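You operate a simulated robot arm through the tools that you are given. There is no shell and no other tool. Be economical: measure what you need, move in short steps, check, and stop when the job is done.

The job below is to be done with a simulated robot arm. You get a single attempt, and the scene is never put back.

JOB
Put the silver shackle on the sorting bench away on the winch bench. Then open the low bench drawer, put the red link on the sorting bench away in the inside of the low bench drawer and shut the drawer again. Then take the can labelled "salt wash" from the red mat top and leave it on the top of the low bench. Then fetch the pump handle and stand it on the top of the low bench. Then put the brown fuse on top of the black adapter. Then open the bench drawer. Keep to this order. Set down upright: silver shackle, can, pump handle.

Only the result counts: the job must be done as asked and must still hold three seconds after the hand-in. Knocking over, shifting, dropping, spilling or breaking anything else fails it.

ROBOT AND FRAMES
A 6-joint arm with a two-finger gripper on a trunk, on a base that drives. Base frame: it is fixed to the floor where the robot stands at the start and does not move with it; the origin is under the middle of the robot, x ahead of it, y to its left, z up; the surface under the hand at the start is at about z = 88. Lengths are in cm, angles in rad, forces in N, time in s.
Its first joint turns from -2.897 to 2.897 rad. Places, roughly: bench drawer [-270, 30, 50]; black adapter (4x4x6 cm) [0, -350, 70]; blue can, red can, silver can [75, -325, 100]; brown fuse [75, -275, 100]; inside of the low bench drawer [20, -350, 50]; low bench drawer [20, -340, 60]; pump handle (3x3x34 cm) [-90, -350, 60]; red link (2x4x7 cm) [90, -20, 90]; silver shackle (7x3x5 cm) [70, -10, 90]; top of the low bench [20, -350, 70]; winch bench [80, -190, 90]. Payload 2.54 kg.
Tool frame: the origin (TCP) lies between the finger pads and is the grasp point; the fingertips stand 3 cm ahead of it; z points along the fingers, y is the line along which they close. The gripper opens to 11.6 cm. The gripper's body begins 9.5 cm behind the TCP.
Orientation is told as [roll, pitch, yaw] about the base's x, y, z axes, in that order, counted from this pose: with the fingers straight down and closing along the base's y, the tool's x points along the base's -x, its y along +y and its z along -z.

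CONTROLS
- The arm moves only by the tool drive_tool. Its argument "deltas" is a list of rows, each a list of 2 entries, a list of its own where there are three numbers: the shift along the tool's x, y, z in cm, then the turn, a rotation vector about the tool's x, y, z in rad. In form: [[[x, y, z], [wx, wy, wz]], ...]. A call has 1 to 12 rows; each row shifts and turns the commanded pose from where the row before left it, along the tool's axes as they then stand. "gripper" is the opening, from 0 (shut) to 1 (fully open), set as the call begins (left out, the last holds). Rows are played at 5 a second. More than 5 cm and 0.15 rad between two rows, or a gripper value outside its range, and nothing of the call is played. A pose out of reach is approached as far as the arm can. The call stops where the force on the tool passes 40 N (or 10 N more than at its start, if that is more) or the arm is blocked; 0.2 s more then pass. Each finger travels about 7.2 cm/s and halts on what it meets, pressing with about 24 N; the grip force reading is that of the motor and also rises with nothing between the fingers. The clock runs only during rows and for 0.2 s after the last one: add rows that do not move to give the fingers time. The reply holds the time, the measured pose of the TCP, the force on the tool along the base axes, the opening and the grip force, in the units named above and with some noise, with the torque about the TCP (base axes, N m) and any sound that the robot's microphone picked up.
- Cameras (640 x 400 px; columns grow to the right, rows downward): "scene" is now at [-3.38, 11.49, 143.45]; the picture's right is [-0.38, -0.93, 0.00], its down [-0.30, 0.12, -0.95] and it looks along [0.88, -0.36, -0.32] (base axes); focal length 278 px, centre (320, 200). "wrist" rides on the gripper at [6.9, -1.5, -12.2] in the tool frame; the picture's right is [0.21, 0.98, 0.00], its down [-0.83, 0.18, -0.53] and it looks along [-0.52, 0.11, 0.85] (tool axes); focal length 251 px, centre (320, 200). There is no depth. A picture from a camera that has moved, and an enlarged one, comes with that camera's place and axes in the base frame and with its lens.
- get_image(camera): a new picture of that camera. It takes no simulated time.
- roll_base(legs): drives the robot by 1 to 6 legs, each [ahead, left, turn to the left] in cm, cm and rad, along the robot's own axes; the way and the turn of a leg run together, so that a leg with both is an arc; at most 150 cm and 3.142 rad a leg. The arm and the cameras ride along, it lands a little off, and it stops where it bumps. It gives what a move gives.
- head_to(pan, tilt): turns the head with the scene camera to pan (to the left, within 2.094 rad either way) and tilt (down, from -0.506 to 1.204), counted from straight ahead of the robot. It gives what a move gives.
- inspect(camera, box): a new picture of the part [left, top, right, bottom] of that camera's present view, enlarged. It takes no simulated time.
- finish_job(): hands the job in; it is judged then, once.

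Work in short steps. Places have to be worked out from the pictures, the camera data and where the tool is seen: move nearer, look again, correct. Check each grasp and each placing, and mend what went wrong. You have 196 turns and 182 pictures in all, those below and enlarged ones among them. Open the gripper and draw the arm clear of the work before you hand the job in, unless the task says otherwise; then end with one line.

The tools are called as name(argument=value, ...) on one line, values as JSON. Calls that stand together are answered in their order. drive_tool: Moves the arm, as the interface text tells. Its arguments: {"type":"object","properties":{"deltas":{"type":"array","items":{"type":"array"}},"gripper":{"type":"number"}},"required":["deltas"]} The other tools are called the same way: roll_base (legs) drives the base; head_to (pan, tilt) turns the head that bears the scene camera; get_image (camera) takes a picture; inspect (camera, box) takes an enlarged picture of a part of a camera's view; finish_job () hands the job in.

At the start:

```text
time_s: 0.0
position: [62.86, -25.06, 120.67]
orientation: [0.0, -0.003, 0.0]
force: [0.5, 0.3, 0.1]
wrist_torque: [0.01, -0.02, -0.04]
gripper_width: 11.6
grasp_force: 0.1
robot x, y, heading: [-0.04, 0.27, 0.001]
head pan, tilt: [-0.386, 0.326]
```

scene: 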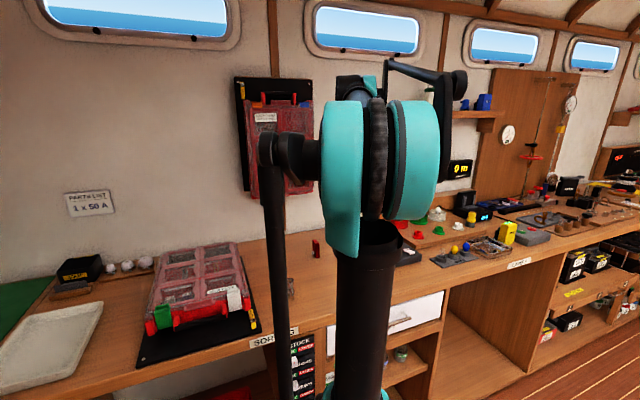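
wrist: 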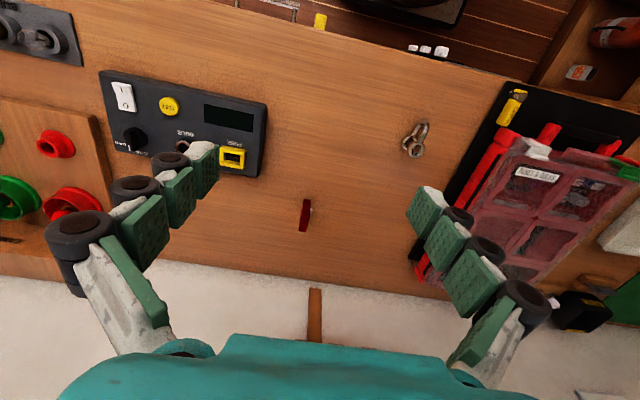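

The wrist view puts the shackle near [67,-7] and the red link near [86,-23]. I'll look closer at both before I move.

inspect(camera="wrist", box=[370, 90, 470, 190])

inspect(camera="wrist", box=[260, 170, 360, 270])

inspect(camera="scene", box=[400, 60, 640, 280])

```text
4.00 times, centred on (420, 140) of wrist
camera zoom: at [55.99, -26.48, 132.71], right [-0.21, 0.98, 0.0], down [0.83, 0.18, 0.53], along [0.52, 0.11, -0.85], focal length 1006 px, centre (-80, 440)
```

zoom: 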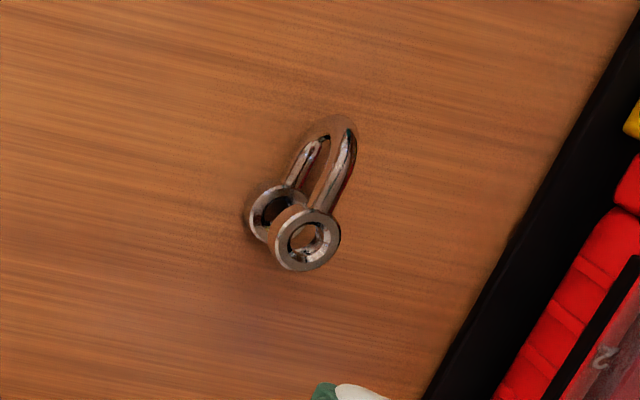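

```text
4.00 times, centred on (310, 220) of wrist
camera zoom: at [55.99, -26.48, 132.71], right [-0.21, 0.98, 0.0], down [0.83, 0.18, 0.53], along [0.52, 0.11, -0.85], focal length 1006 px, centre (360, 120)
```

zoom: 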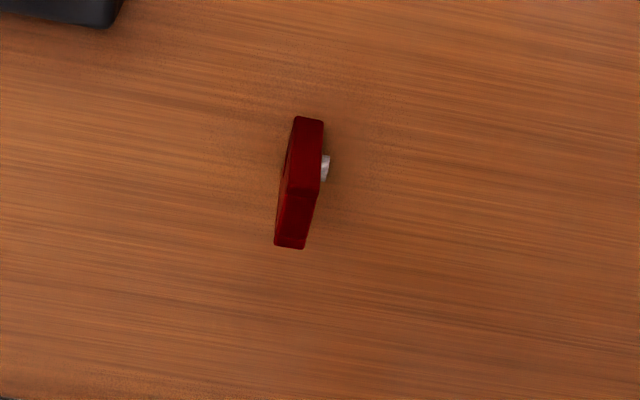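

```text
1.82 times, centred on (520, 170) of scene
camera zoom: at [-3.38, 11.49, 143.45], right [-0.38, -0.93, 0.0], down [-0.3, 0.12, -0.95], along [0.88, -0.36, -0.32], focal length 505 px, centre (-44, 254)
```

zoom: 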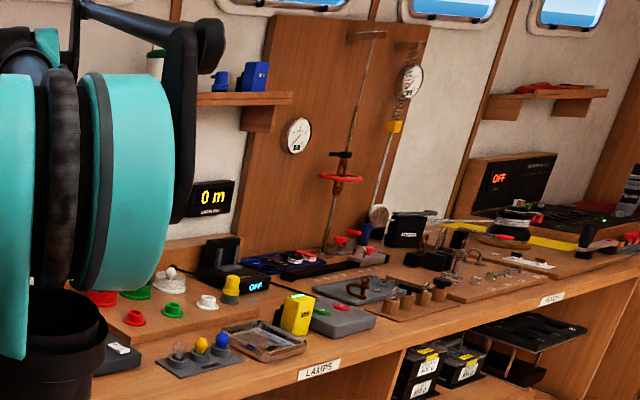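

The shackle seems to stand on the bench. I'll move the hand above it and lower for a better view.

drive_tool(deltas=[[[0, 4.5, 2], [0, 0, 0]], [[0, 4.5, 2], [0, 0, 0]], [[0, 4.5, 2], [0, 0, 0]], [[0, 4.0, 2], [0, 0, 0]], [[0, 0, 0], [0, 0, 0]]], gripper=1)

get_image(camera="wrist")

```text
time_s: 1.2
position: [62.85, -7.59, 112.58]
orientation: [0.0, -0.001, 0.0]
force: [-1.1, -0.2, 0.9]
wrist_torque: [0.0, 0.01, 0.0]
gripper_width: 11.61
grasp_force: 0.0
robot x, y, heading: [0.02, 0.11, 0.003]
head pan, tilt: [-0.386, 0.326]
```

```text
176 pictures are left
camera wrist: at [55.95, -8.98, 124.65], right [-0.21, 0.98, 0.0], down [0.83, 0.18, 0.53], along [0.52, 0.11, -0.85], focal length 251 px, centre (320, 200)
```

wrist: 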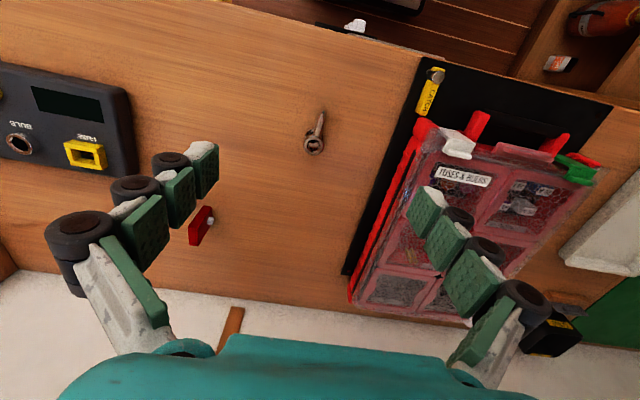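

inspect(camera="wrist", box=[270, 90, 370, 190])

```text
4.00 times, centred on (320, 140) of wrist
camera zoom: at [55.95, -8.98, 124.65], right [-0.21, 0.98, 0.0], down [0.83, 0.18, 0.53], along [0.52, 0.11, -0.85], focal length 1006 px, centre (320, 440)
```

zoom: 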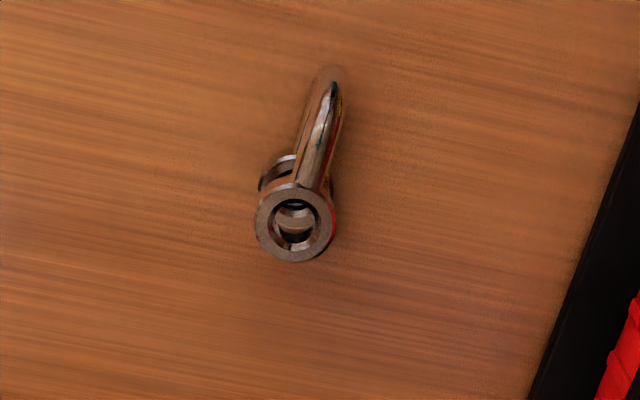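

The eyes are stacked vertically, so the shackle lies along x, about centred at [65.8,-7.2] and 3 cm wide. I'll lower over it and check before closing.

drive_tool(deltas=[[[-1.2, 0.2, 4], [0, 0, 0]], [[-1.2, 0.2, 4], [0, 0, 0]], [[0, 0, 4], [0, 0, 0]], [[0, 0, 2.5], [0, 0, 0]], [[0, 0, 0], [0, 0, 0]]])

get_image(camera="wrist")

```text
time_s: 2.4
position: [65.23, -7.08, 98.16]
orientation: [-0.002, -0.001, 0.001]
force: [-0.5, -0.1, -0.6]
wrist_torque: [-0.01, -0.02, -0.01]
gripper_width: 11.59
grasp_force: 0.1
robot x, y, heading: [-0.25, 0.12, 0.005]
head pan, tilt: [-0.386, 0.326]
```

```text
174 pictures are left
camera wrist: at [58.37, -8.63, 110.16], right [-0.21, 0.98, 0.0], down [0.83, 0.18, 0.53], along [0.52, 0.11, -0.85], focal length 251 px, centre (320, 200)
```

wrist: 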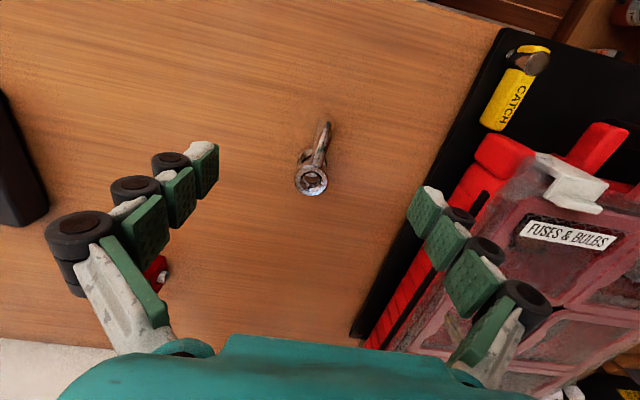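

The shackle is centred between the fingers and turned about -0.09 rad. I'll turn to match, go down and close.

drive_tool(deltas=[[[0, 0, 3], [0, 0, 0.087]], [[0, 0, 2], [0, 0, 0]], [[0, 0, 1.2], [0, 0, 0]], [[0, 0, 0], [0, 0, 0]]])

drive_tool(deltas=[[[0, 0, 0], [0, 0, 0]], [[0, 0, 0], [0, 0, 0]], [[0, 0, 0], [0, 0, 0]], [[0, 0, 0], [0, 0, 0]], [[0, 0, 0], [0, 0, 0]], [[0, 0, 0], [0, 0, 0]]], gripper=0)

get_image(camera="wrist")

```text
time_s: 3.4
position: [65.45, -7.23, 91.89]
orientation: [-0.002, -0.001, -0.088]
force: [-0.4, 0.3, -0.6]
wrist_torque: [0.03, 0.02, -0.03]
gripper_width: 11.58
grasp_force: 0.1
robot x, y, heading: [0.05, 0.08, 0.005]
head pan, tilt: [-0.386, 0.326]
```

```text
time_s: 4.8
position: [65.25, -7.24, 91.99]
orientation: [-0.002, -0.003, -0.087]
force: [-0.6, 0.0, 0.5]
wrist_torque: [-0.02, 0.04, -0.01]
gripper_width: 0.92
grasp_force: 24.2
robot x, y, heading: [-0.41, -0.44, 0.0]
head pan, tilt: [-0.386, 0.326]
```

```text
173 pictures are left
camera wrist: at [58.34, -8.06, 103.99], right [-0.13, 0.99, 0.0], down [0.84, 0.11, 0.53], along [0.53, 0.07, -0.85], focal length 251 px, centre (320, 200)
```

wrist: 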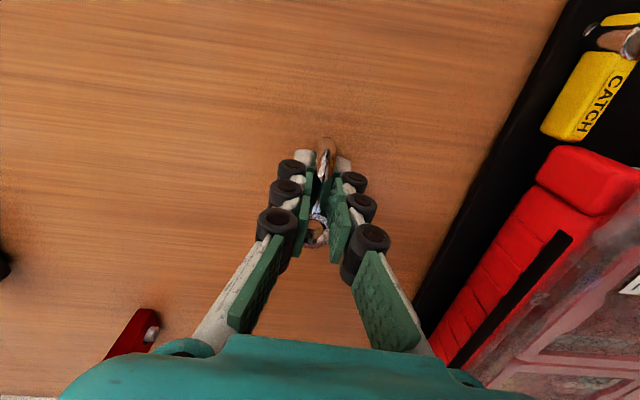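

Gripped at 0.92 cm, the rod's width. I'll lift it and draw the arm back.

drive_tool(deltas=[[[0, 0, -4], [0, 0, 0]], [[0, 0, -4.5], [0, 0, 0]], [[0, 0, -4.5], [0, 0, 0]], [[0, 0, -4.5], [0, 0, 0]], [[0, 0, -4.5], [0, 0, 0]], [[0, 0, -4.5], [0, 0, 0]], [[4.5, 0, -2], [0, 0, 0]], [[4.5, 0, 0], [0, 0, 0]], [[4.5, 0, 0], [0, 0, 0]], [[4.5, 0, 0], [0, 0, 0]], [[0, 0, 0], [0, 0, 0]]])

get_image(camera="wrist")

head_to(pan=-1.2, tilt=0.35)

get_image(camera="scene")

```text
time_s: 7.2
position: [47.3, -5.56, 120.36]
orientation: [-0.001, -0.003, -0.087]
force: [0.0, 1.1, -1.1]
wrist_torque: [0.02, 0.0, -0.04]
gripper_width: 0.95
grasp_force: 24.1
robot x, y, heading: [-0.2, 0.14, 0.001]
head pan, tilt: [-0.386, 0.326]
```

```text
172 pictures are left
camera wrist: at [40.31, -6.42, 132.48], right [-0.13, 0.99, 0.0], down [0.84, 0.11, 0.53], along [0.53, 0.07, -0.85], focal length 251 px, centre (320, 200)
```

wrist: 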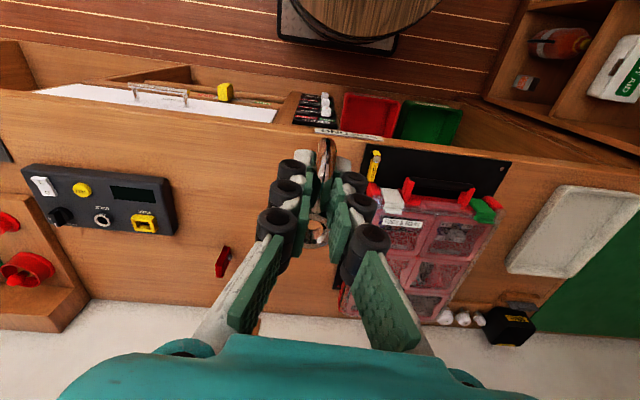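

```text
time_s: 8.3
position: [47.26, -5.54, 120.3]
orientation: [-0.001, -0.002, -0.087]
force: [-0.1, 0.6, -1.6]
wrist_torque: [-0.05, -0.01, 0.01]
gripper_width: 0.95
grasp_force: 24.1
robot x, y, heading: [0.1, 0.06, -0.004]
head pan, tilt: [-1.201, 0.351]
```

```text
171 pictures are left
camera scene: at [-8.65, 6.33, 143.22], right [-0.93, -0.36, 0.0], down [-0.12, 0.32, -0.94], along [0.34, -0.88, -0.34], focal length 278 px, centre (320, 200)
```

scene: 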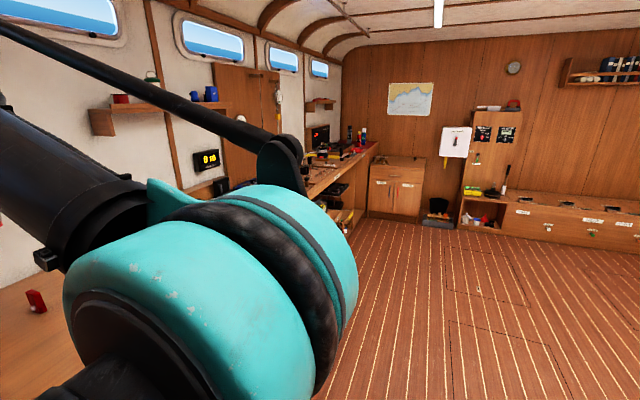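

Held fast. The floor is clear along the bench, so I drive sideways to the winch bench.

roll_base(legs=[[0, -100, 0], [0, -70, 0]])

head_to(pan=-0.3, tilt=0.5)

get_image(camera="scene")

get_image(camera="wrist")

```text
time_s: 17.0
position: [47.78, -175.51, 120.47]
orientation: [-0.003, -0.001, -0.086]
force: [0.9, 0.4, -1.4]
wrist_torque: [-0.04, 0.03, 0.01]
gripper_width: 0.92
grasp_force: 23.8
robot x, y, heading: [0.25, -170.14, 0.007]
head pan, tilt: [-1.201, 0.351]
```

```text
time_s: 18.2
position: [47.77, -175.47, 120.34]
orientation: [-0.001, -0.001, -0.085]
force: [-0.5, -0.5, -2.0]
wrist_torque: [-0.01, 0.04, 0.01]
gripper_width: 0.95
grasp_force: 23.3
robot x, y, heading: [0.46, -169.85, 0.003]
head pan, tilt: [-0.3, 0.499]
```

```text
170 pictures are left
camera scene: at [-3.01, -157.74, 141.85], right [-0.3, -0.96, 0.0], down [-0.46, 0.14, -0.88], along [0.84, -0.26, -0.48], focal length 278 px, centre (320, 200)
```

scene: 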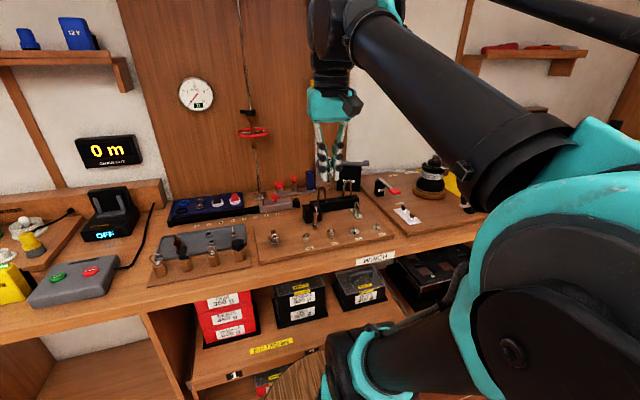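

```text
169 pictures are left
camera wrist: at [40.68, -176.43, 132.47], right [-0.13, 0.99, 0.0], down [0.84, 0.11, 0.53], along [0.53, 0.07, -0.85], focal length 251 px, centre (320, 200)
```

wrist: 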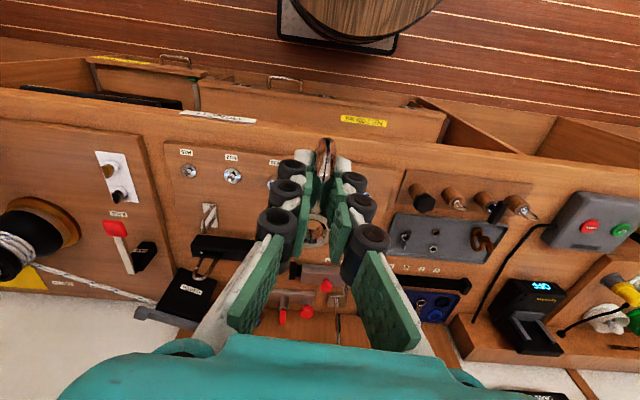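

I need to find a free spot on the winch bench, so I look closer.

inspect(camera="scene", box=[140, 150, 500, 300])

inspect(camera="wrist", box=[0, 60, 320, 300])

inspect(camera="wrist", box=[280, 80, 640, 320])

```text
1.78 times, centred on (320, 225) of scene
camera zoom: at [-3.01, -157.74, 141.85], right [-0.3, -0.96, 0.0], down [-0.46, 0.14, -0.88], along [0.84, -0.26, -0.48], focal length 494 px, centre (320, 156)
```

zoom: 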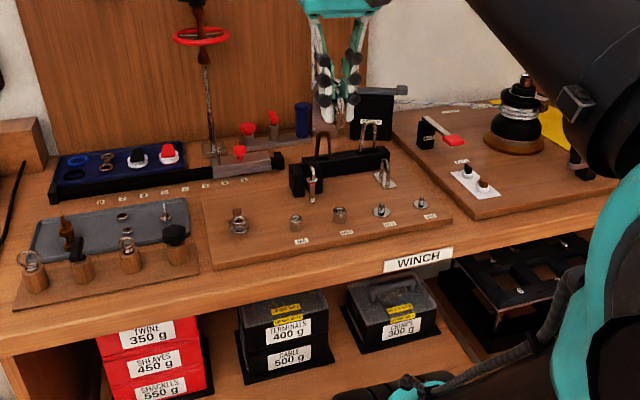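

```text
1.67 times, centred on (160, 180) of wrist
camera zoom: at [40.68, -176.43, 132.47], right [-0.13, 0.99, 0.0], down [0.84, 0.11, 0.53], along [0.53, 0.07, -0.85], focal length 419 px, centre (587, 233)
```

zoom: 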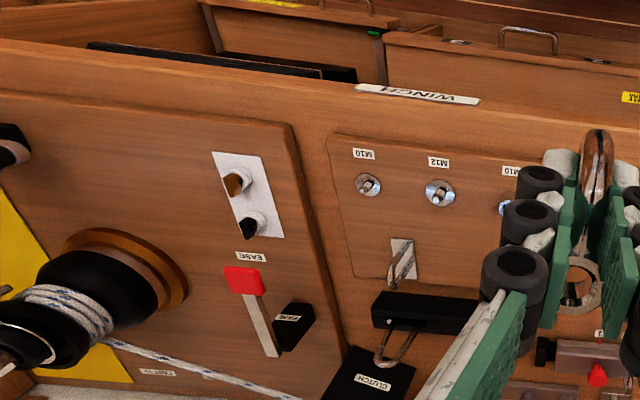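

```text
1.67 times, centred on (460, 200) of wrist
camera zoom: at [40.68, -176.43, 132.47], right [-0.13, 0.99, 0.0], down [0.84, 0.11, 0.53], along [0.53, 0.07, -0.85], focal length 419 px, centre (87, 200)
```

zoom: 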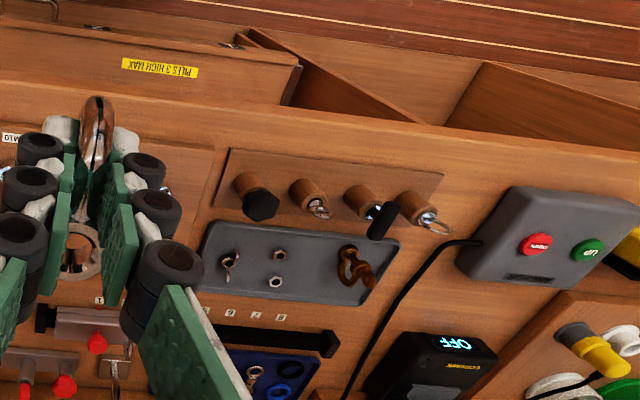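

The winch section runs from about y=-145 to y=-240. A bare strip of bench lies in front of the boards, so I turn the shackle across to fit it.

drive_tool(deltas=[[[0, 0, 0], [0, 0, -0.138]], [[0, 0, 0], [0, 0, -0.138]], [[0, 0, 0], [0, 0, -0.138]], [[0, 0, 0], [0, 0, -0.138]], [[0, 0, 0], [0, 0, -0.138]], [[0, 0, 0], [0, 0, -0.138]], [[0, 0, 0], [0, 0, -0.138]], [[0, 0, 0], [0, 0, -0.138]], [[0, 0, 0], [0, 0, -0.138]], [[0, 0, 0], [0, 0, -0.138]], [[0, 0, 0], [0, 0, -0.138]], [[0, 0, 0], [0, 0, -0.138]]])

get_image(camera="wrist")

inspect(camera="scene", box=[140, 200, 460, 330])

```text
time_s: 20.8
position: [47.7, -175.64, 120.42]
orientation: [-0.001, 0.002, 1.573]
force: [-0.2, 0.8, -1.2]
wrist_torque: [-0.02, 0.03, 0.01]
gripper_width: 0.95
grasp_force: 24.4
robot x, y, heading: [0.43, -170.03, 0.002]
head pan, tilt: [-0.3, 0.499]
```

```text
165 pictures are left
camera wrist: at [49.24, -182.4, 132.47], right [-0.98, -0.22, 0.0], down [-0.18, 0.83, 0.53], along [-0.11, 0.52, -0.85], focal length 251 px, centre (320, 200)
```

wrist: 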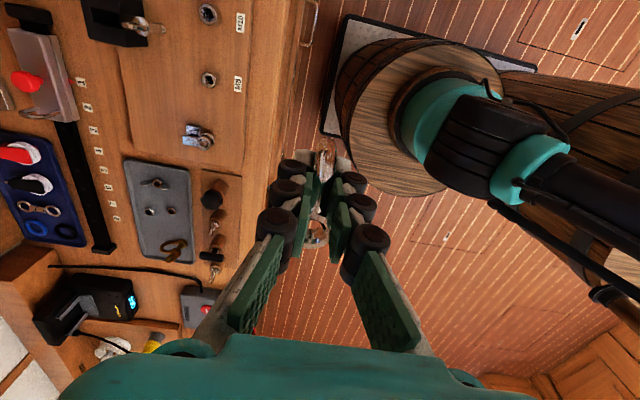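

```text
2.00 times, centred on (300, 265) of scene
camera zoom: at [-3.01, -157.73, 141.85], right [-0.29, -0.96, 0.0], down [-0.46, 0.14, -0.88], along [0.84, -0.26, -0.48], focal length 556 px, centre (360, 70)
```

zoom: 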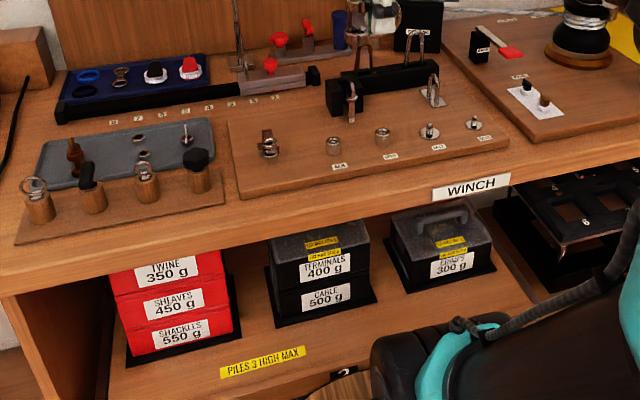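

inspect(camera="wrist", box=[180, 40, 340, 200])

```text
2.50 times, centred on (260, 120) of wrist
camera zoom: at [49.24, -182.4, 132.47], right [-0.98, -0.22, 0.0], down [-0.18, 0.83, 0.53], along [-0.11, 0.52, -0.85], focal length 629 px, centre (470, 400)
```

zoom: 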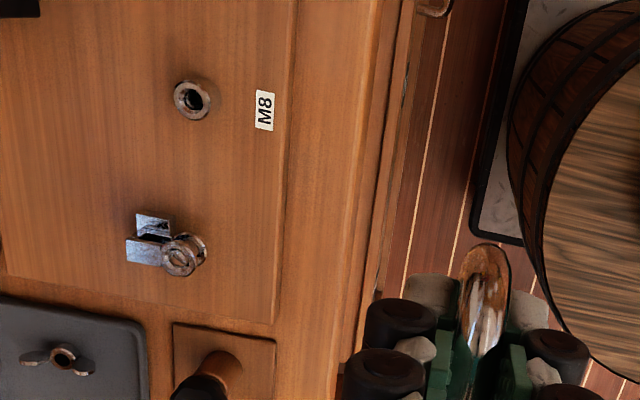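

The bare strip runs from x=54.7 to x=59.4, wide enough for the 3 cm shackle. I'll go above [57,-185] and check.

drive_tool(deltas=[[[3.2, -3.1, 0], [0, 0, 0]], [[3.2, -3.1, 0], [0, 0, 0]], [[3, -3.1, 0], [0, 0, 0]], [[0, 0, 5], [0, 0, 0]], [[0, 0, 5], [0, 0, 0]], [[0, 0, 5], [0, 0, 0]], [[0, 0, 5], [0, 0, 0]], [[0, 0, 2], [0, 0, 0]], [[0, 0, 0], [0, 0, 0]]])

get_image(camera="wrist")

inspect(camera="scene", box=[260, 130, 500, 280])

```text
time_s: 22.8
position: [57.04, -184.99, 98.46]
orientation: [-0.002, 0.001, 1.569]
force: [-0.2, 0.5, -2.4]
wrist_torque: [0.01, 0.01, 0.01]
gripper_width: 0.92
grasp_force: 24.4
robot x, y, heading: [-0.03, -170.15, 0.001]
head pan, tilt: [-0.3, 0.499]
```

```text
162 pictures are left
camera wrist: at [58.57, -191.88, 110.43], right [-0.98, -0.21, 0.0], down [-0.18, 0.83, 0.53], along [-0.11, 0.52, -0.85], focal length 251 px, centre (320, 200)
```

wrist: 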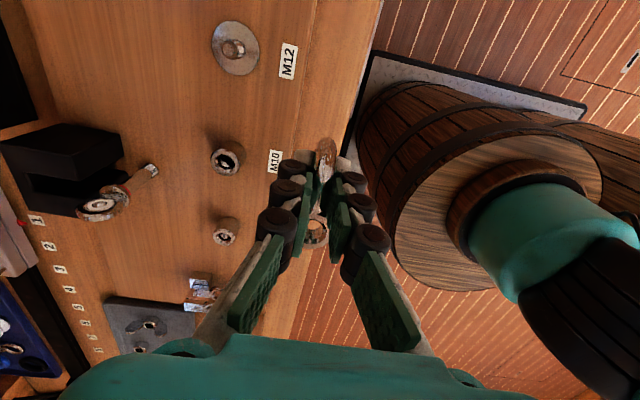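

```text
2.67 times, centred on (380, 205) of scene
camera zoom: at [-3.01, -157.74, 141.85], right [-0.29, -0.96, 0.0], down [-0.46, 0.14, -0.88], along [0.84, -0.26, -0.48], focal length 741 px, centre (160, 187)
```

zoom: 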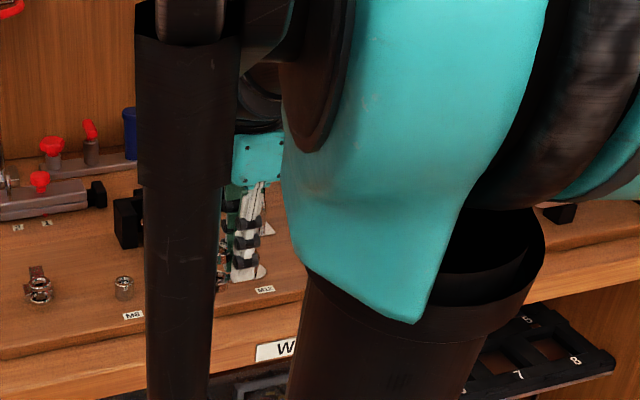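

inspect(camera="wrist", box=[260, 60, 420, 160])

```text
4.00 times, centred on (340, 110) of wrist
camera zoom: at [58.57, -191.88, 110.43], right [-0.98, -0.21, 0.0], down [-0.18, 0.83, 0.53], along [-0.11, 0.52, -0.85], focal length 1006 px, centre (240, 560)
```

zoom: 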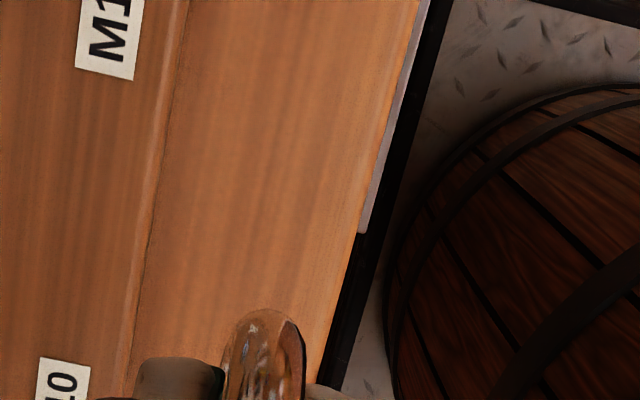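

The TCP at x=57.04 is in the middle of the strip (54.95–59.4). I'll lower to bench contact.

drive_tool(deltas=[[[0, 0, 3], [0, 0, 0]], [[0, 0, 2], [0, 0, 0]], [[0, 0, 1], [0, 0, 0]], [[0, 0, 0.3], [0, 0, 0]], [[0, 0, 0], [0, 0, 0]]])

get_image(camera="wrist")

```text
time_s: 24.0
position: [57.12, -184.99, 92.18]
orientation: [-0.001, 0.001, 1.572]
force: [-0.1, 0.1, -1.2]
wrist_torque: [-0.04, 0.02, 0.03]
gripper_width: 0.92
grasp_force: 23.7
robot x, y, heading: [0.37, -170.05, 0.004]
head pan, tilt: [-0.3, 0.499]
```

```text
159 pictures are left
camera wrist: at [58.54, -191.87, 104.17], right [-0.98, -0.21, 0.0], down [-0.18, 0.83, 0.53], along [-0.11, 0.52, -0.85], focal length 251 px, centre (320, 200)
```

wrist: 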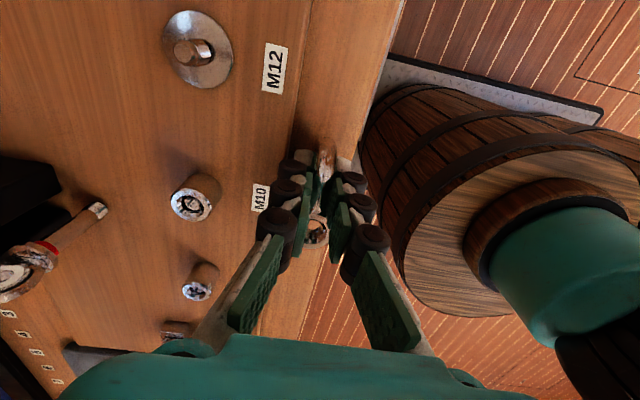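

Just above the bench. I'll ease down a little more, then open slightly.

drive_tool(deltas=[[[0, 0, 0.15], [0, 0, 0]], [[0, 0, 0.1], [0, 0, 0]], [[0, 0, 0], [0, 0, 0]]])

drive_tool(deltas=[[[0, 0, 0], [0, 0, 0]], [[0, 0, 0], [0, 0, 0]], [[0, 0, 0], [0, 0, 0]]], gripper=0.2)

get_image(camera="wrist")

```text
time_s: 24.8
position: [57.08, -185.04, 91.83]
orientation: [-0.002, 0.001, 1.571]
force: [3.0, -1.3, 20.9]
wrist_torque: [0.12, -0.1, 0.02]
gripper_width: 0.94
grasp_force: 23.7
robot x, y, heading: [0.19, -169.99, 0.005]
head pan, tilt: [-0.3, 0.499]
```

```text
time_s: 25.6
position: [57.01, -185.02, 91.96]
orientation: [-0.001, 0.002, 1.571]
force: [-1.0, 1.1, 0.1]
wrist_torque: [0.0, 0.04, -0.02]
gripper_width: 2.28
grasp_force: 0.0
robot x, y, heading: [0.23, -169.94, 0.0]
head pan, tilt: [-0.3, 0.499]
```

```text
158 pictures are left
camera wrist: at [58.52, -191.86, 103.93], right [-0.98, -0.21, 0.0], down [-0.18, 0.83, 0.53], along [-0.11, 0.52, -0.85], focal length 251 px, centre (320, 200)
```

wrist: 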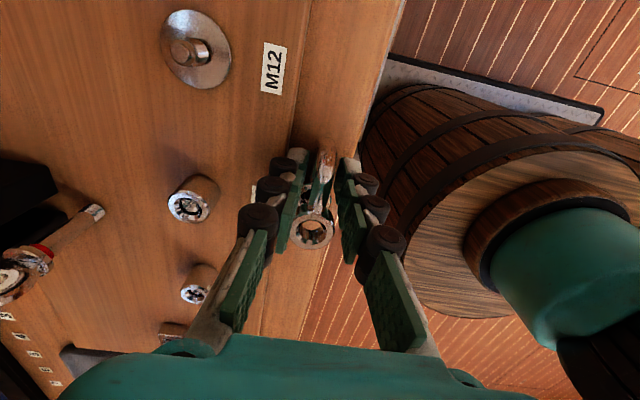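

It rests on the bench and the fingers are off it. I'll rise straight up and check.

drive_tool(deltas=[[[0, 0, -2], [0, 0, 0]], [[0, 0, -4], [0, 0, 0]], [[0, 0, -5], [0, 0, 0]], [[0, 0, -5], [0, 0, 0]], [[0, 0, -5], [0, 0, 0]], [[0, 0, -5], [0, 0, 0]], [[0, 0, -3], [0, 0, 0]], [[0, 0, 0], [0, 0, 0]]])

get_image(camera="wrist")

inspect(camera="scene", box=[260, 130, 500, 280])

```text
time_s: 27.4
position: [56.87, -184.96, 120.8]
orientation: [-0.003, 0.002, 1.571]
force: [-0.1, -0.5, 0.0]
wrist_torque: [0.01, 0.0, 0.02]
gripper_width: 2.33
grasp_force: 0.0
robot x, y, heading: [0.54, -169.99, 0.002]
head pan, tilt: [-0.3, 0.499]
```

```text
157 pictures are left
camera wrist: at [58.4, -191.83, 132.98], right [-0.98, -0.21, 0.0], down [-0.18, 0.83, 0.53], along [-0.11, 0.52, -0.85], focal length 251 px, centre (320, 200)
```

wrist: 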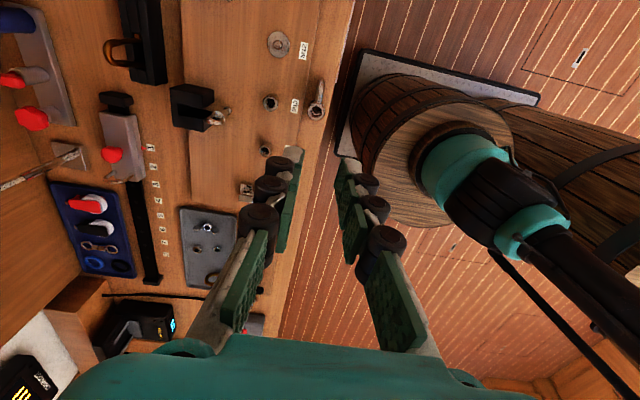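

```text
2.67 times, centred on (380, 205) of scene
camera zoom: at [-3.02, -157.73, 141.85], right [-0.29, -0.96, 0.0], down [-0.46, 0.14, -0.88], along [0.84, -0.26, -0.48], focal length 741 px, centre (160, 187)
```

zoom: 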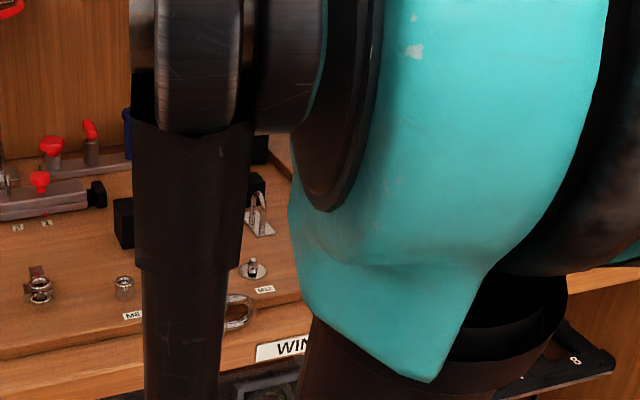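

The shackle stands safely. Next I retract the arm, restore the hand's yaw and look toward the low bench.

drive_tool(deltas=[[[0, 4.5, 0], [0, 0, 0.142]], [[0, 4.5, 0], [0, 0, 0.142]], [[0, 0, 0], [0, 0, 0.143]], [[0, 0, 0], [0, 0, 0.143]], [[0, 0, 0], [0, 0, 0.143]], [[0, 0, 0], [0, 0, 0.143]], [[0, 0, 0], [0, 0, 0.143]], [[0, 0, 0], [0, 0, 0.143]], [[0, 0, 0], [0, 0, 0.143]], [[0, 0, 0], [0, 0, 0.143]], [[0, 0, 0], [0, 0, 0.143]]])

head_to(pan=-1.45, tilt=0.4)

get_image(camera="scene")

```text
time_s: 29.8
position: [48.04, -184.3, 120.91]
orientation: [-0.002, -0.002, -0.003]
force: [0.0, 0.1, -0.3]
wrist_torque: [0.0, 0.01, -0.02]
gripper_width: 2.32
grasp_force: 0.1
robot x, y, heading: [0.59, -170.03, 0.002]
head pan, tilt: [-0.3, 0.499]
```

```text
time_s: 31.1
position: [47.97, -184.34, 120.93]
orientation: [-0.003, -0.002, 0.0]
force: [0.7, -0.8, 0.0]
wrist_torque: [0.0, -0.01, 0.0]
gripper_width: 2.33
grasp_force: 0.0
robot x, y, heading: [0.04, -170.1, -0.0]
head pan, tilt: [-1.45, 0.4]
```

```text
155 pictures are left
camera scene: at [-10.58, -164.25, 142.76], right [-0.99, -0.12, 0.0], down [-0.05, 0.39, -0.92], along [0.11, -0.91, -0.39], focal length 278 px, centre (320, 200)
```

scene: 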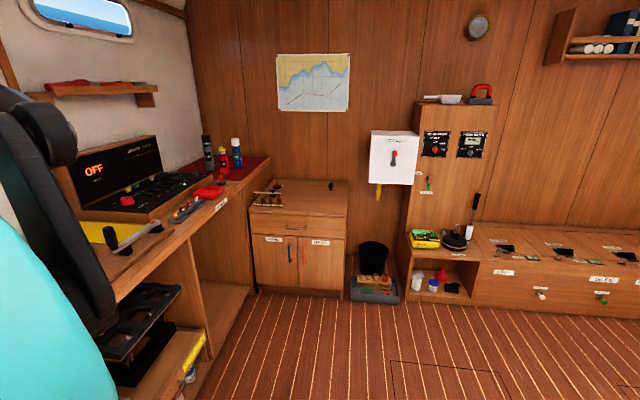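

The low bench is the cabinet at x -8..50, front near y=-322, top z≈68, with a drawer handle near [24,-321,55]. I keep heading 0 and drive sideways to y≈-255.

roll_base(legs=[[0, -85, 0]])

head_to(pan=-1.25, tilt=0.75)

get_image(camera="scene")

get_image(camera="wrist")

```text
time_s: 35.6
position: [48.55, -268.99, 120.93]
orientation: [-0.002, -0.002, 0.009]
force: [-0.2, -0.4, 0.3]
wrist_torque: [0.01, 0.0, 0.03]
gripper_width: 2.35
grasp_force: 0.0
robot x, y, heading: [0.74, -255.27, 0.007]
head pan, tilt: [-1.45, 0.4]
```

```text
time_s: 36.5
position: [48.53, -268.95, 120.91]
orientation: [-0.001, -0.002, 0.007]
force: [0.1, 0.2, -0.2]
wrist_torque: [-0.02, 0.05, -0.02]
gripper_width: 2.35
grasp_force: 0.2
robot x, y, heading: [0.8, -255.0, 0.007]
head pan, tilt: [-1.25, 0.75]
```

```text
154 pictures are left
camera scene: at [-8.71, -247.94, 139.66], right [-0.95, -0.32, 0.0], down [-0.22, 0.64, -0.73], along [0.24, -0.69, -0.68], focal length 278 px, centre (320, 200)
```

scene: 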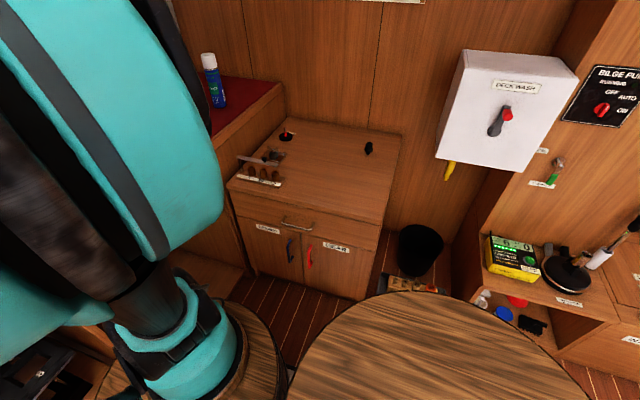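

```text
153 pictures are left
camera wrist: at [41.67, -270.43, 132.92], right [-0.22, 0.98, 0.0], down [0.82, 0.19, 0.53], along [0.52, 0.12, -0.85], focal length 251 px, centre (320, 200)
```

wrist: 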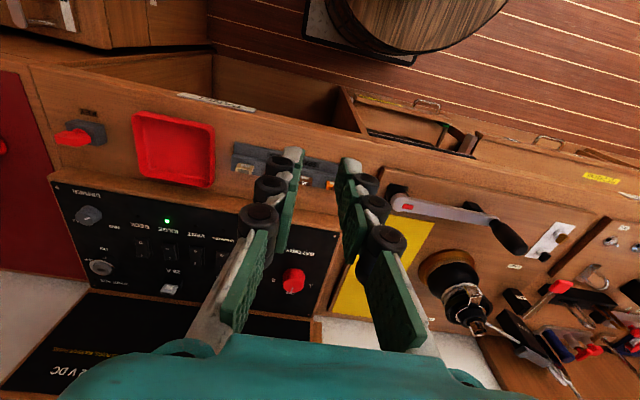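

Now I zoom on the cabinet and its drawer handle.

inspect(camera="scene", box=[220, 110, 420, 310])

inspect(camera="scene", box=[255, 195, 345, 255])

inspect(camera="wrist", box=[0, 60, 400, 310])

```text
2.00 times, centred on (320, 210) of scene
camera zoom: at [-8.71, -247.94, 139.66], right [-0.95, -0.32, 0.0], down [-0.22, 0.64, -0.73], along [0.24, -0.69, -0.68], focal length 556 px, centre (320, 180)
```

zoom: 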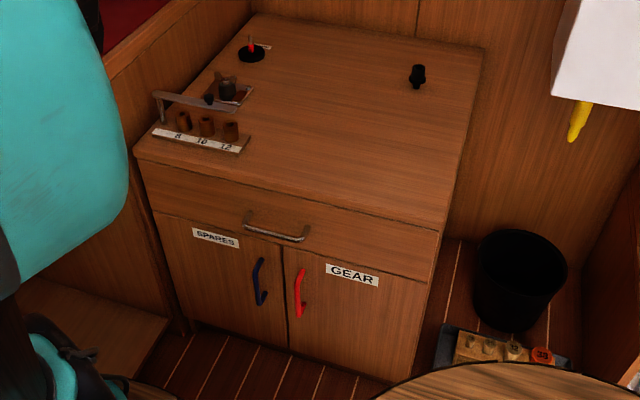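

```text
6.67 times, centred on (300, 225) of scene
camera zoom: at [-8.71, -247.94, 139.66], right [-0.95, -0.32, 0.0], down [-0.22, 0.64, -0.73], along [0.24, -0.69, -0.68], focal length 1852 px, centre (453, 33)
```

zoom: 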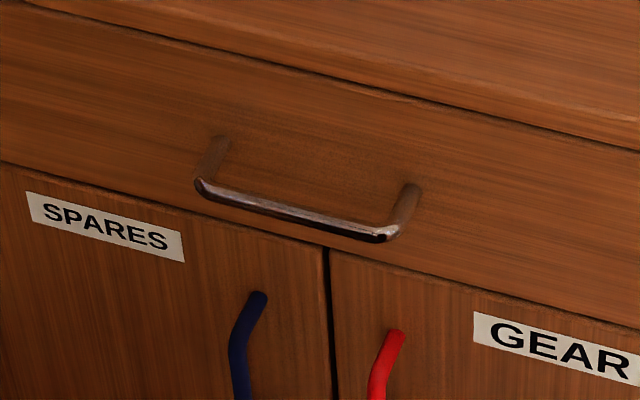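

```text
1.60 times, centred on (200, 185) of wrist
camera zoom: at [41.67, -270.43, 132.92], right [-0.22, 0.98, 0.0], down [0.82, 0.19, 0.53], along [0.52, 0.12, -0.85], focal length 402 px, centre (512, 224)
```

zoom: 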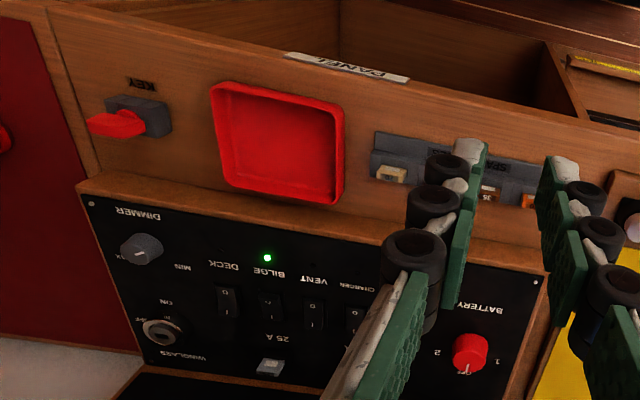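

The bar handle is near [23,-311,61] and stands out about 4 cm, so I can grip it with the tool pointing down. I back the base 20 cm off for room, then bring the hand above it.

roll_base(legs=[[0, 20, 0]])

drive_tool(deltas=[[[0, -4.8, 0], [0, 0, 0]], [[1, -4.8, 0], [0, 0, 0]], [[2, -4.5, 0], [0, 0, 0]], [[2.5, -4, 0], [0, 0, 0]], [[3, -3.8, 0], [0, 0, 0]], [[3, -3.8, 0], [0, 0, 0]], [[3, -3.8, 0], [0, 0, 0]], [[3, -3.8, 0], [0, 0, 0]], [[3, -3.8, 0], [0, 0, 0]], [[3, -3.8, 0], [0, 0, 0]], [[2, -3.8, 2], [0, 0, 0]], [[0, 0, 4.5], [0, 0, 0]]])

get_image(camera="wrist")

head_to(pan=-1.25, tilt=0.65)

get_image(camera="scene")

```text
time_s: 38.1
position: [48.47, -248.79, 120.85]
orientation: [0.0, -0.002, 0.01]
force: [-0.2, 0.7, 0.1]
wrist_torque: [0.0, 0.03, -0.02]
gripper_width: 2.31
grasp_force: 0.1
robot x, y, heading: [0.52, -234.76, 0.012]
head pan, tilt: [-1.25, 0.75]
```

```text
time_s: 40.7
position: [23.23, -293.65, 114.38]
orientation: [-0.001, -0.002, 0.01]
force: [-0.4, 0.4, 0.6]
wrist_torque: [-0.04, -0.01, 0.01]
gripper_width: 2.32
grasp_force: 0.1
robot x, y, heading: [0.64, -235.04, 0.007]
head pan, tilt: [-1.25, 0.75]
```

```text
149 pictures are left
camera wrist: at [16.28, -295.13, 126.47], right [-0.22, 0.97, 0.0], down [0.82, 0.19, 0.53], along [0.52, 0.12, -0.85], focal length 251 px, centre (320, 200)
```

wrist: 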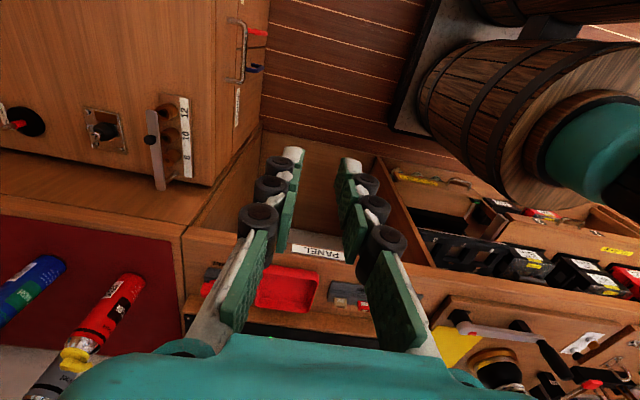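

```text
time_s: 41.3
position: [23.3, -293.58, 114.45]
orientation: [-0.001, -0.003, 0.01]
force: [-0.3, 0.0, 0.8]
wrist_torque: [-0.02, 0.03, -0.01]
gripper_width: 2.33
grasp_force: 0.0
robot x, y, heading: [0.5, -234.86, 0.01]
head pan, tilt: [-1.25, 0.649]
```

```text
148 pictures are left
camera scene: at [-8.77, -228.2, 140.51], right [-0.95, -0.32, 0.0], down [-0.2, 0.57, -0.8], along [0.26, -0.75, -0.6], focal length 278 px, centre (320, 200)
```

scene: 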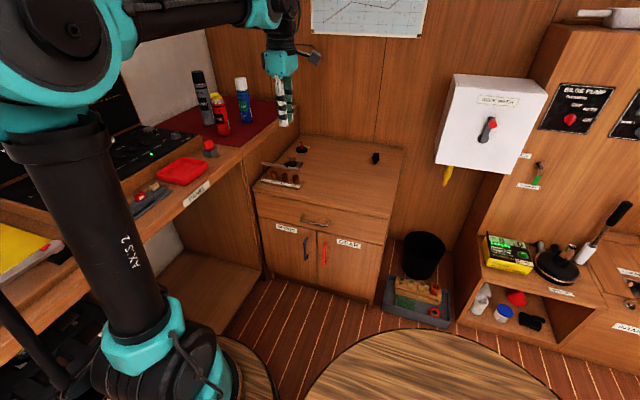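

inspect(camera="wrist", box=[180, 0, 300, 120])

inspect(camera="scene", box=[250, 170, 400, 260])

```text
3.33 times, centred on (240, 60) of wrist
camera zoom: at [16.32, -295.13, 126.52], right [-0.22, 0.97, 0.0], down [0.82, 0.19, 0.53], along [0.52, 0.12, -0.85], focal length 838 px, centre (587, 667)
```

zoom: 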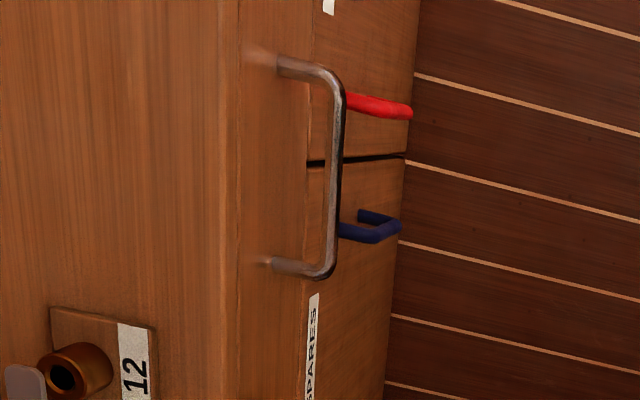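

```text
4.27 times, centred on (325, 215) of scene
camera zoom: at [-8.77, -228.2, 140.51], right [-0.95, -0.32, 0.0], down [-0.2, 0.57, -0.8], along [0.26, -0.75, -0.6], focal length 1185 px, centre (299, 136)
```

zoom: 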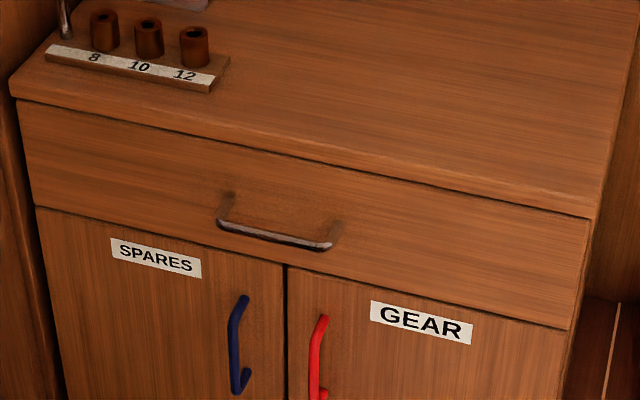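

Triangulated: the bar is at [22.3,-311.0,60.8], and the cabinet top is z≈69 with its front at y≈-314.7. I'll come down above the bar and check.

drive_tool(deltas=[[[0.3, -3.5, 2], [0, 0, 0]], [[0.3, -3.5, 2], [0, 0, 0]], [[0.3, -3.5, 2], [0, 0, 0]], [[0, -3.5, 2], [0, 0, 0]], [[0, -3.5, 2], [0, 0, 0]], [[0, 0, 5], [0, 0, 0]], [[0, 0, 5], [0, 0, 0]], [[0, 0, 5], [0, 0, 0]], [[0, 0, 5], [0, 0, 0]], [[0, 0, 5], [0, 0, 0]], [[0, 0, 4], [0, 0, 0]], [[0, 0, 0], [0, 0, 0]]])

get_image(camera="wrist")

inspect(camera="scene", box=[220, 120, 400, 260])

```text
time_s: 43.9
position: [22.7, -311.33, 75.5]
orientation: [0.0, -0.001, 0.009]
force: [0.2, -0.1, -0.1]
wrist_torque: [-0.01, -0.03, 0.0]
gripper_width: 2.3
grasp_force: 0.0
robot x, y, heading: [0.31, -234.84, 0.011]
head pan, tilt: [-1.25, 0.649]
```

```text
145 pictures are left
camera wrist: at [15.75, -312.83, 87.45], right [-0.22, 0.97, 0.0], down [0.82, 0.19, 0.53], along [0.52, 0.12, -0.85], focal length 251 px, centre (320, 200)
```

wrist: 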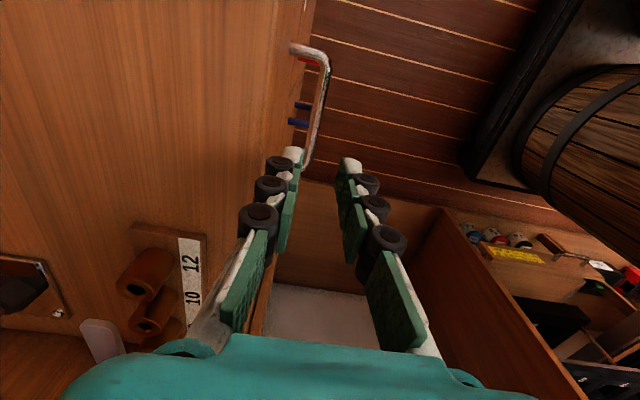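

```text
2.86 times, centred on (310, 190) of scene
camera zoom: at [-8.77, -228.21, 140.51], right [-0.95, -0.32, 0.0], down [-0.2, 0.57, -0.8], along [0.26, -0.75, -0.6], focal length 794 px, centre (349, 229)
```

zoom: 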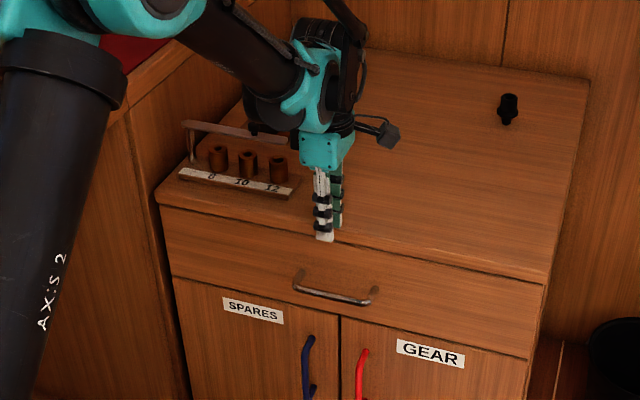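

The bar reads y≈-311.5, in line with the fingers. I'll descend to straddle it, then close.

drive_tool(deltas=[[[0, -0.15, 4], [0, 0, 0]], [[0, 0, 4], [0, 0, 0]], [[0, 0, 3], [0, 0, 0]], [[0, 0, 2], [0, 0, 0]], [[0, 0, 0], [0, 0, 0]]])

get_image(camera="wrist")

```text
time_s: 45.1
position: [22.64, -311.48, 62.41]
orientation: [-0.001, -0.003, 0.007]
force: [-0.3, 0.2, -0.5]
wrist_torque: [-0.04, -0.01, -0.04]
gripper_width: 2.34
grasp_force: 0.1
robot x, y, heading: [0.59, -234.87, 0.013]
head pan, tilt: [-1.25, 0.649]
```

```text
143 pictures are left
camera wrist: at [15.62, -313.02, 74.46], right [-0.22, 0.97, 0.0], down [0.82, 0.19, 0.53], along [0.52, 0.12, -0.85], focal length 251 px, centre (320, 200)
```

wrist: 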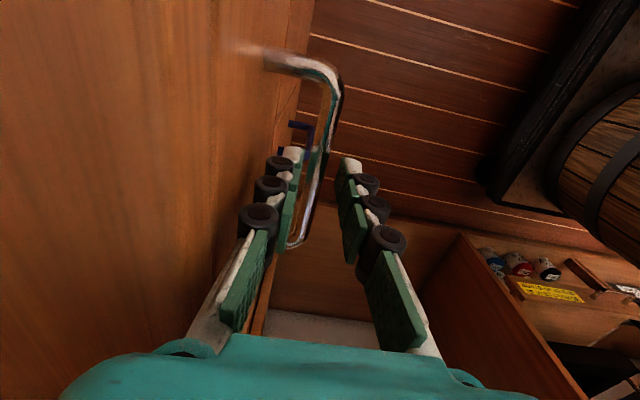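

The bar runs between the fingers. I'll close on it.

drive_tool(deltas=[[[0, 0, 0], [0, 0, 0]], [[0, 0, 0], [0, 0, 0]], [[0, 0, 0], [0, 0, 0]], [[0, 0, 0], [0, 0, 0]]], gripper=0)

drive_tool(deltas=[[[0, 1.5, 0], [0, 0, 0]], [[0, 2, 0], [0, 0, 0]], [[0, 2, 0], [0, 0, 0]], [[0, 2, 0], [0, 0, 0]], [[0, 2, 0], [0, 0, 0]], [[0, 0, 0], [0, 0, 0]]])

get_image(camera="scene")

```text
time_s: 46.1
position: [22.51, -311.44, 62.44]
orientation: [-0.002, 0.003, 0.009]
force: [-0.7, -4.6, -10.6]
wrist_torque: [-0.13, -0.07, -0.8]
gripper_width: 1.13
grasp_force: 38.1
robot x, y, heading: [0.59, -234.91, 0.012]
head pan, tilt: [-1.25, 0.649]
```

```text
time_s: 47.5
position: [22.45, -301.89, 62.39]
orientation: [0.001, 0.0, 0.009]
force: [-0.8, 1.4, -27.4]
wrist_torque: [0.05, 0.15, -0.71]
gripper_width: 1.13
grasp_force: 38.4
robot x, y, heading: [0.61, -234.9, 0.011]
head pan, tilt: [-1.25, 0.649]
```

```text
142 pictures are left
camera scene: at [-8.74, -228.29, 140.52], right [-0.95, -0.32, 0.0], down [-0.2, 0.57, -0.8], along [0.26, -0.75, -0.61], focal length 278 px, centre (320, 200)
```

scene: 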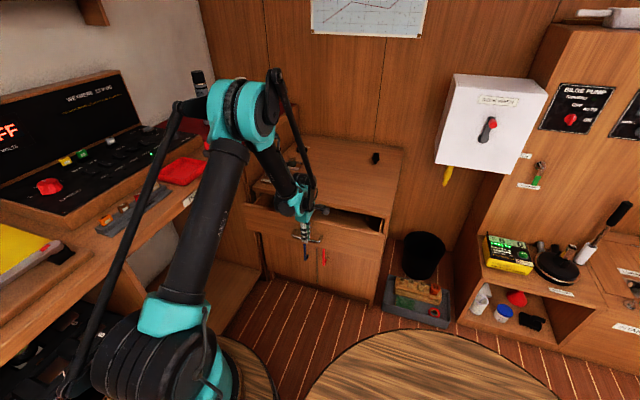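

The drawer comes with the hand. I'll pull further, easing down slightly to relieve the vertical load.

drive_tool(deltas=[[[0, 2, 0.3], [0, 0, 0]], [[0, 2.5, 0], [0, 0, 0]], [[0, 2.5, 0], [0, 0, 0]], [[0, 2.5, 0], [0, 0, 0]], [[0, 2.5, 0], [0, 0, 0]], [[0, 2, 0], [0, 0, 0]], [[0, 0, 0], [0, 0, 0]]])

get_image(camera="scene")

```text
time_s: 49.1
position: [22.22, -288.71, 63.09]
orientation: [-0.002, 0.001, 0.008]
force: [-0.6, 0.9, 25.4]
wrist_torque: [0.08, 0.21, -0.94]
gripper_width: 0.82
grasp_force: 35.8
out of reach, approached as far as the arm can: row 6
robot x, y, heading: [0.56, -235.33, 0.008]
head pan, tilt: [-1.25, 0.649]
```

```text
141 pictures are left
camera scene: at [-8.8, -228.13, 140.51], right [-0.95, -0.32, 0.0], down [-0.2, 0.57, -0.8], along [0.26, -0.75, -0.6], focal length 278 px, centre (320, 200)
```

scene: 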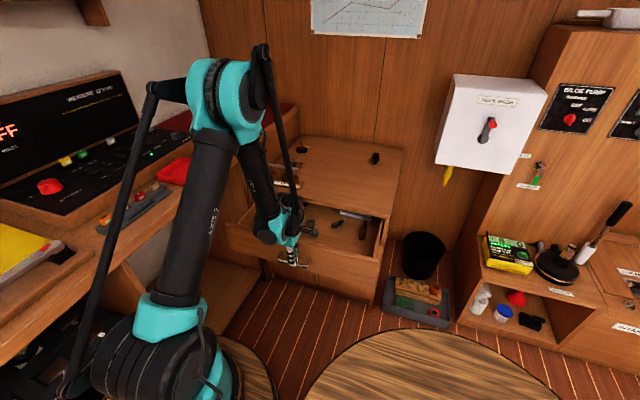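

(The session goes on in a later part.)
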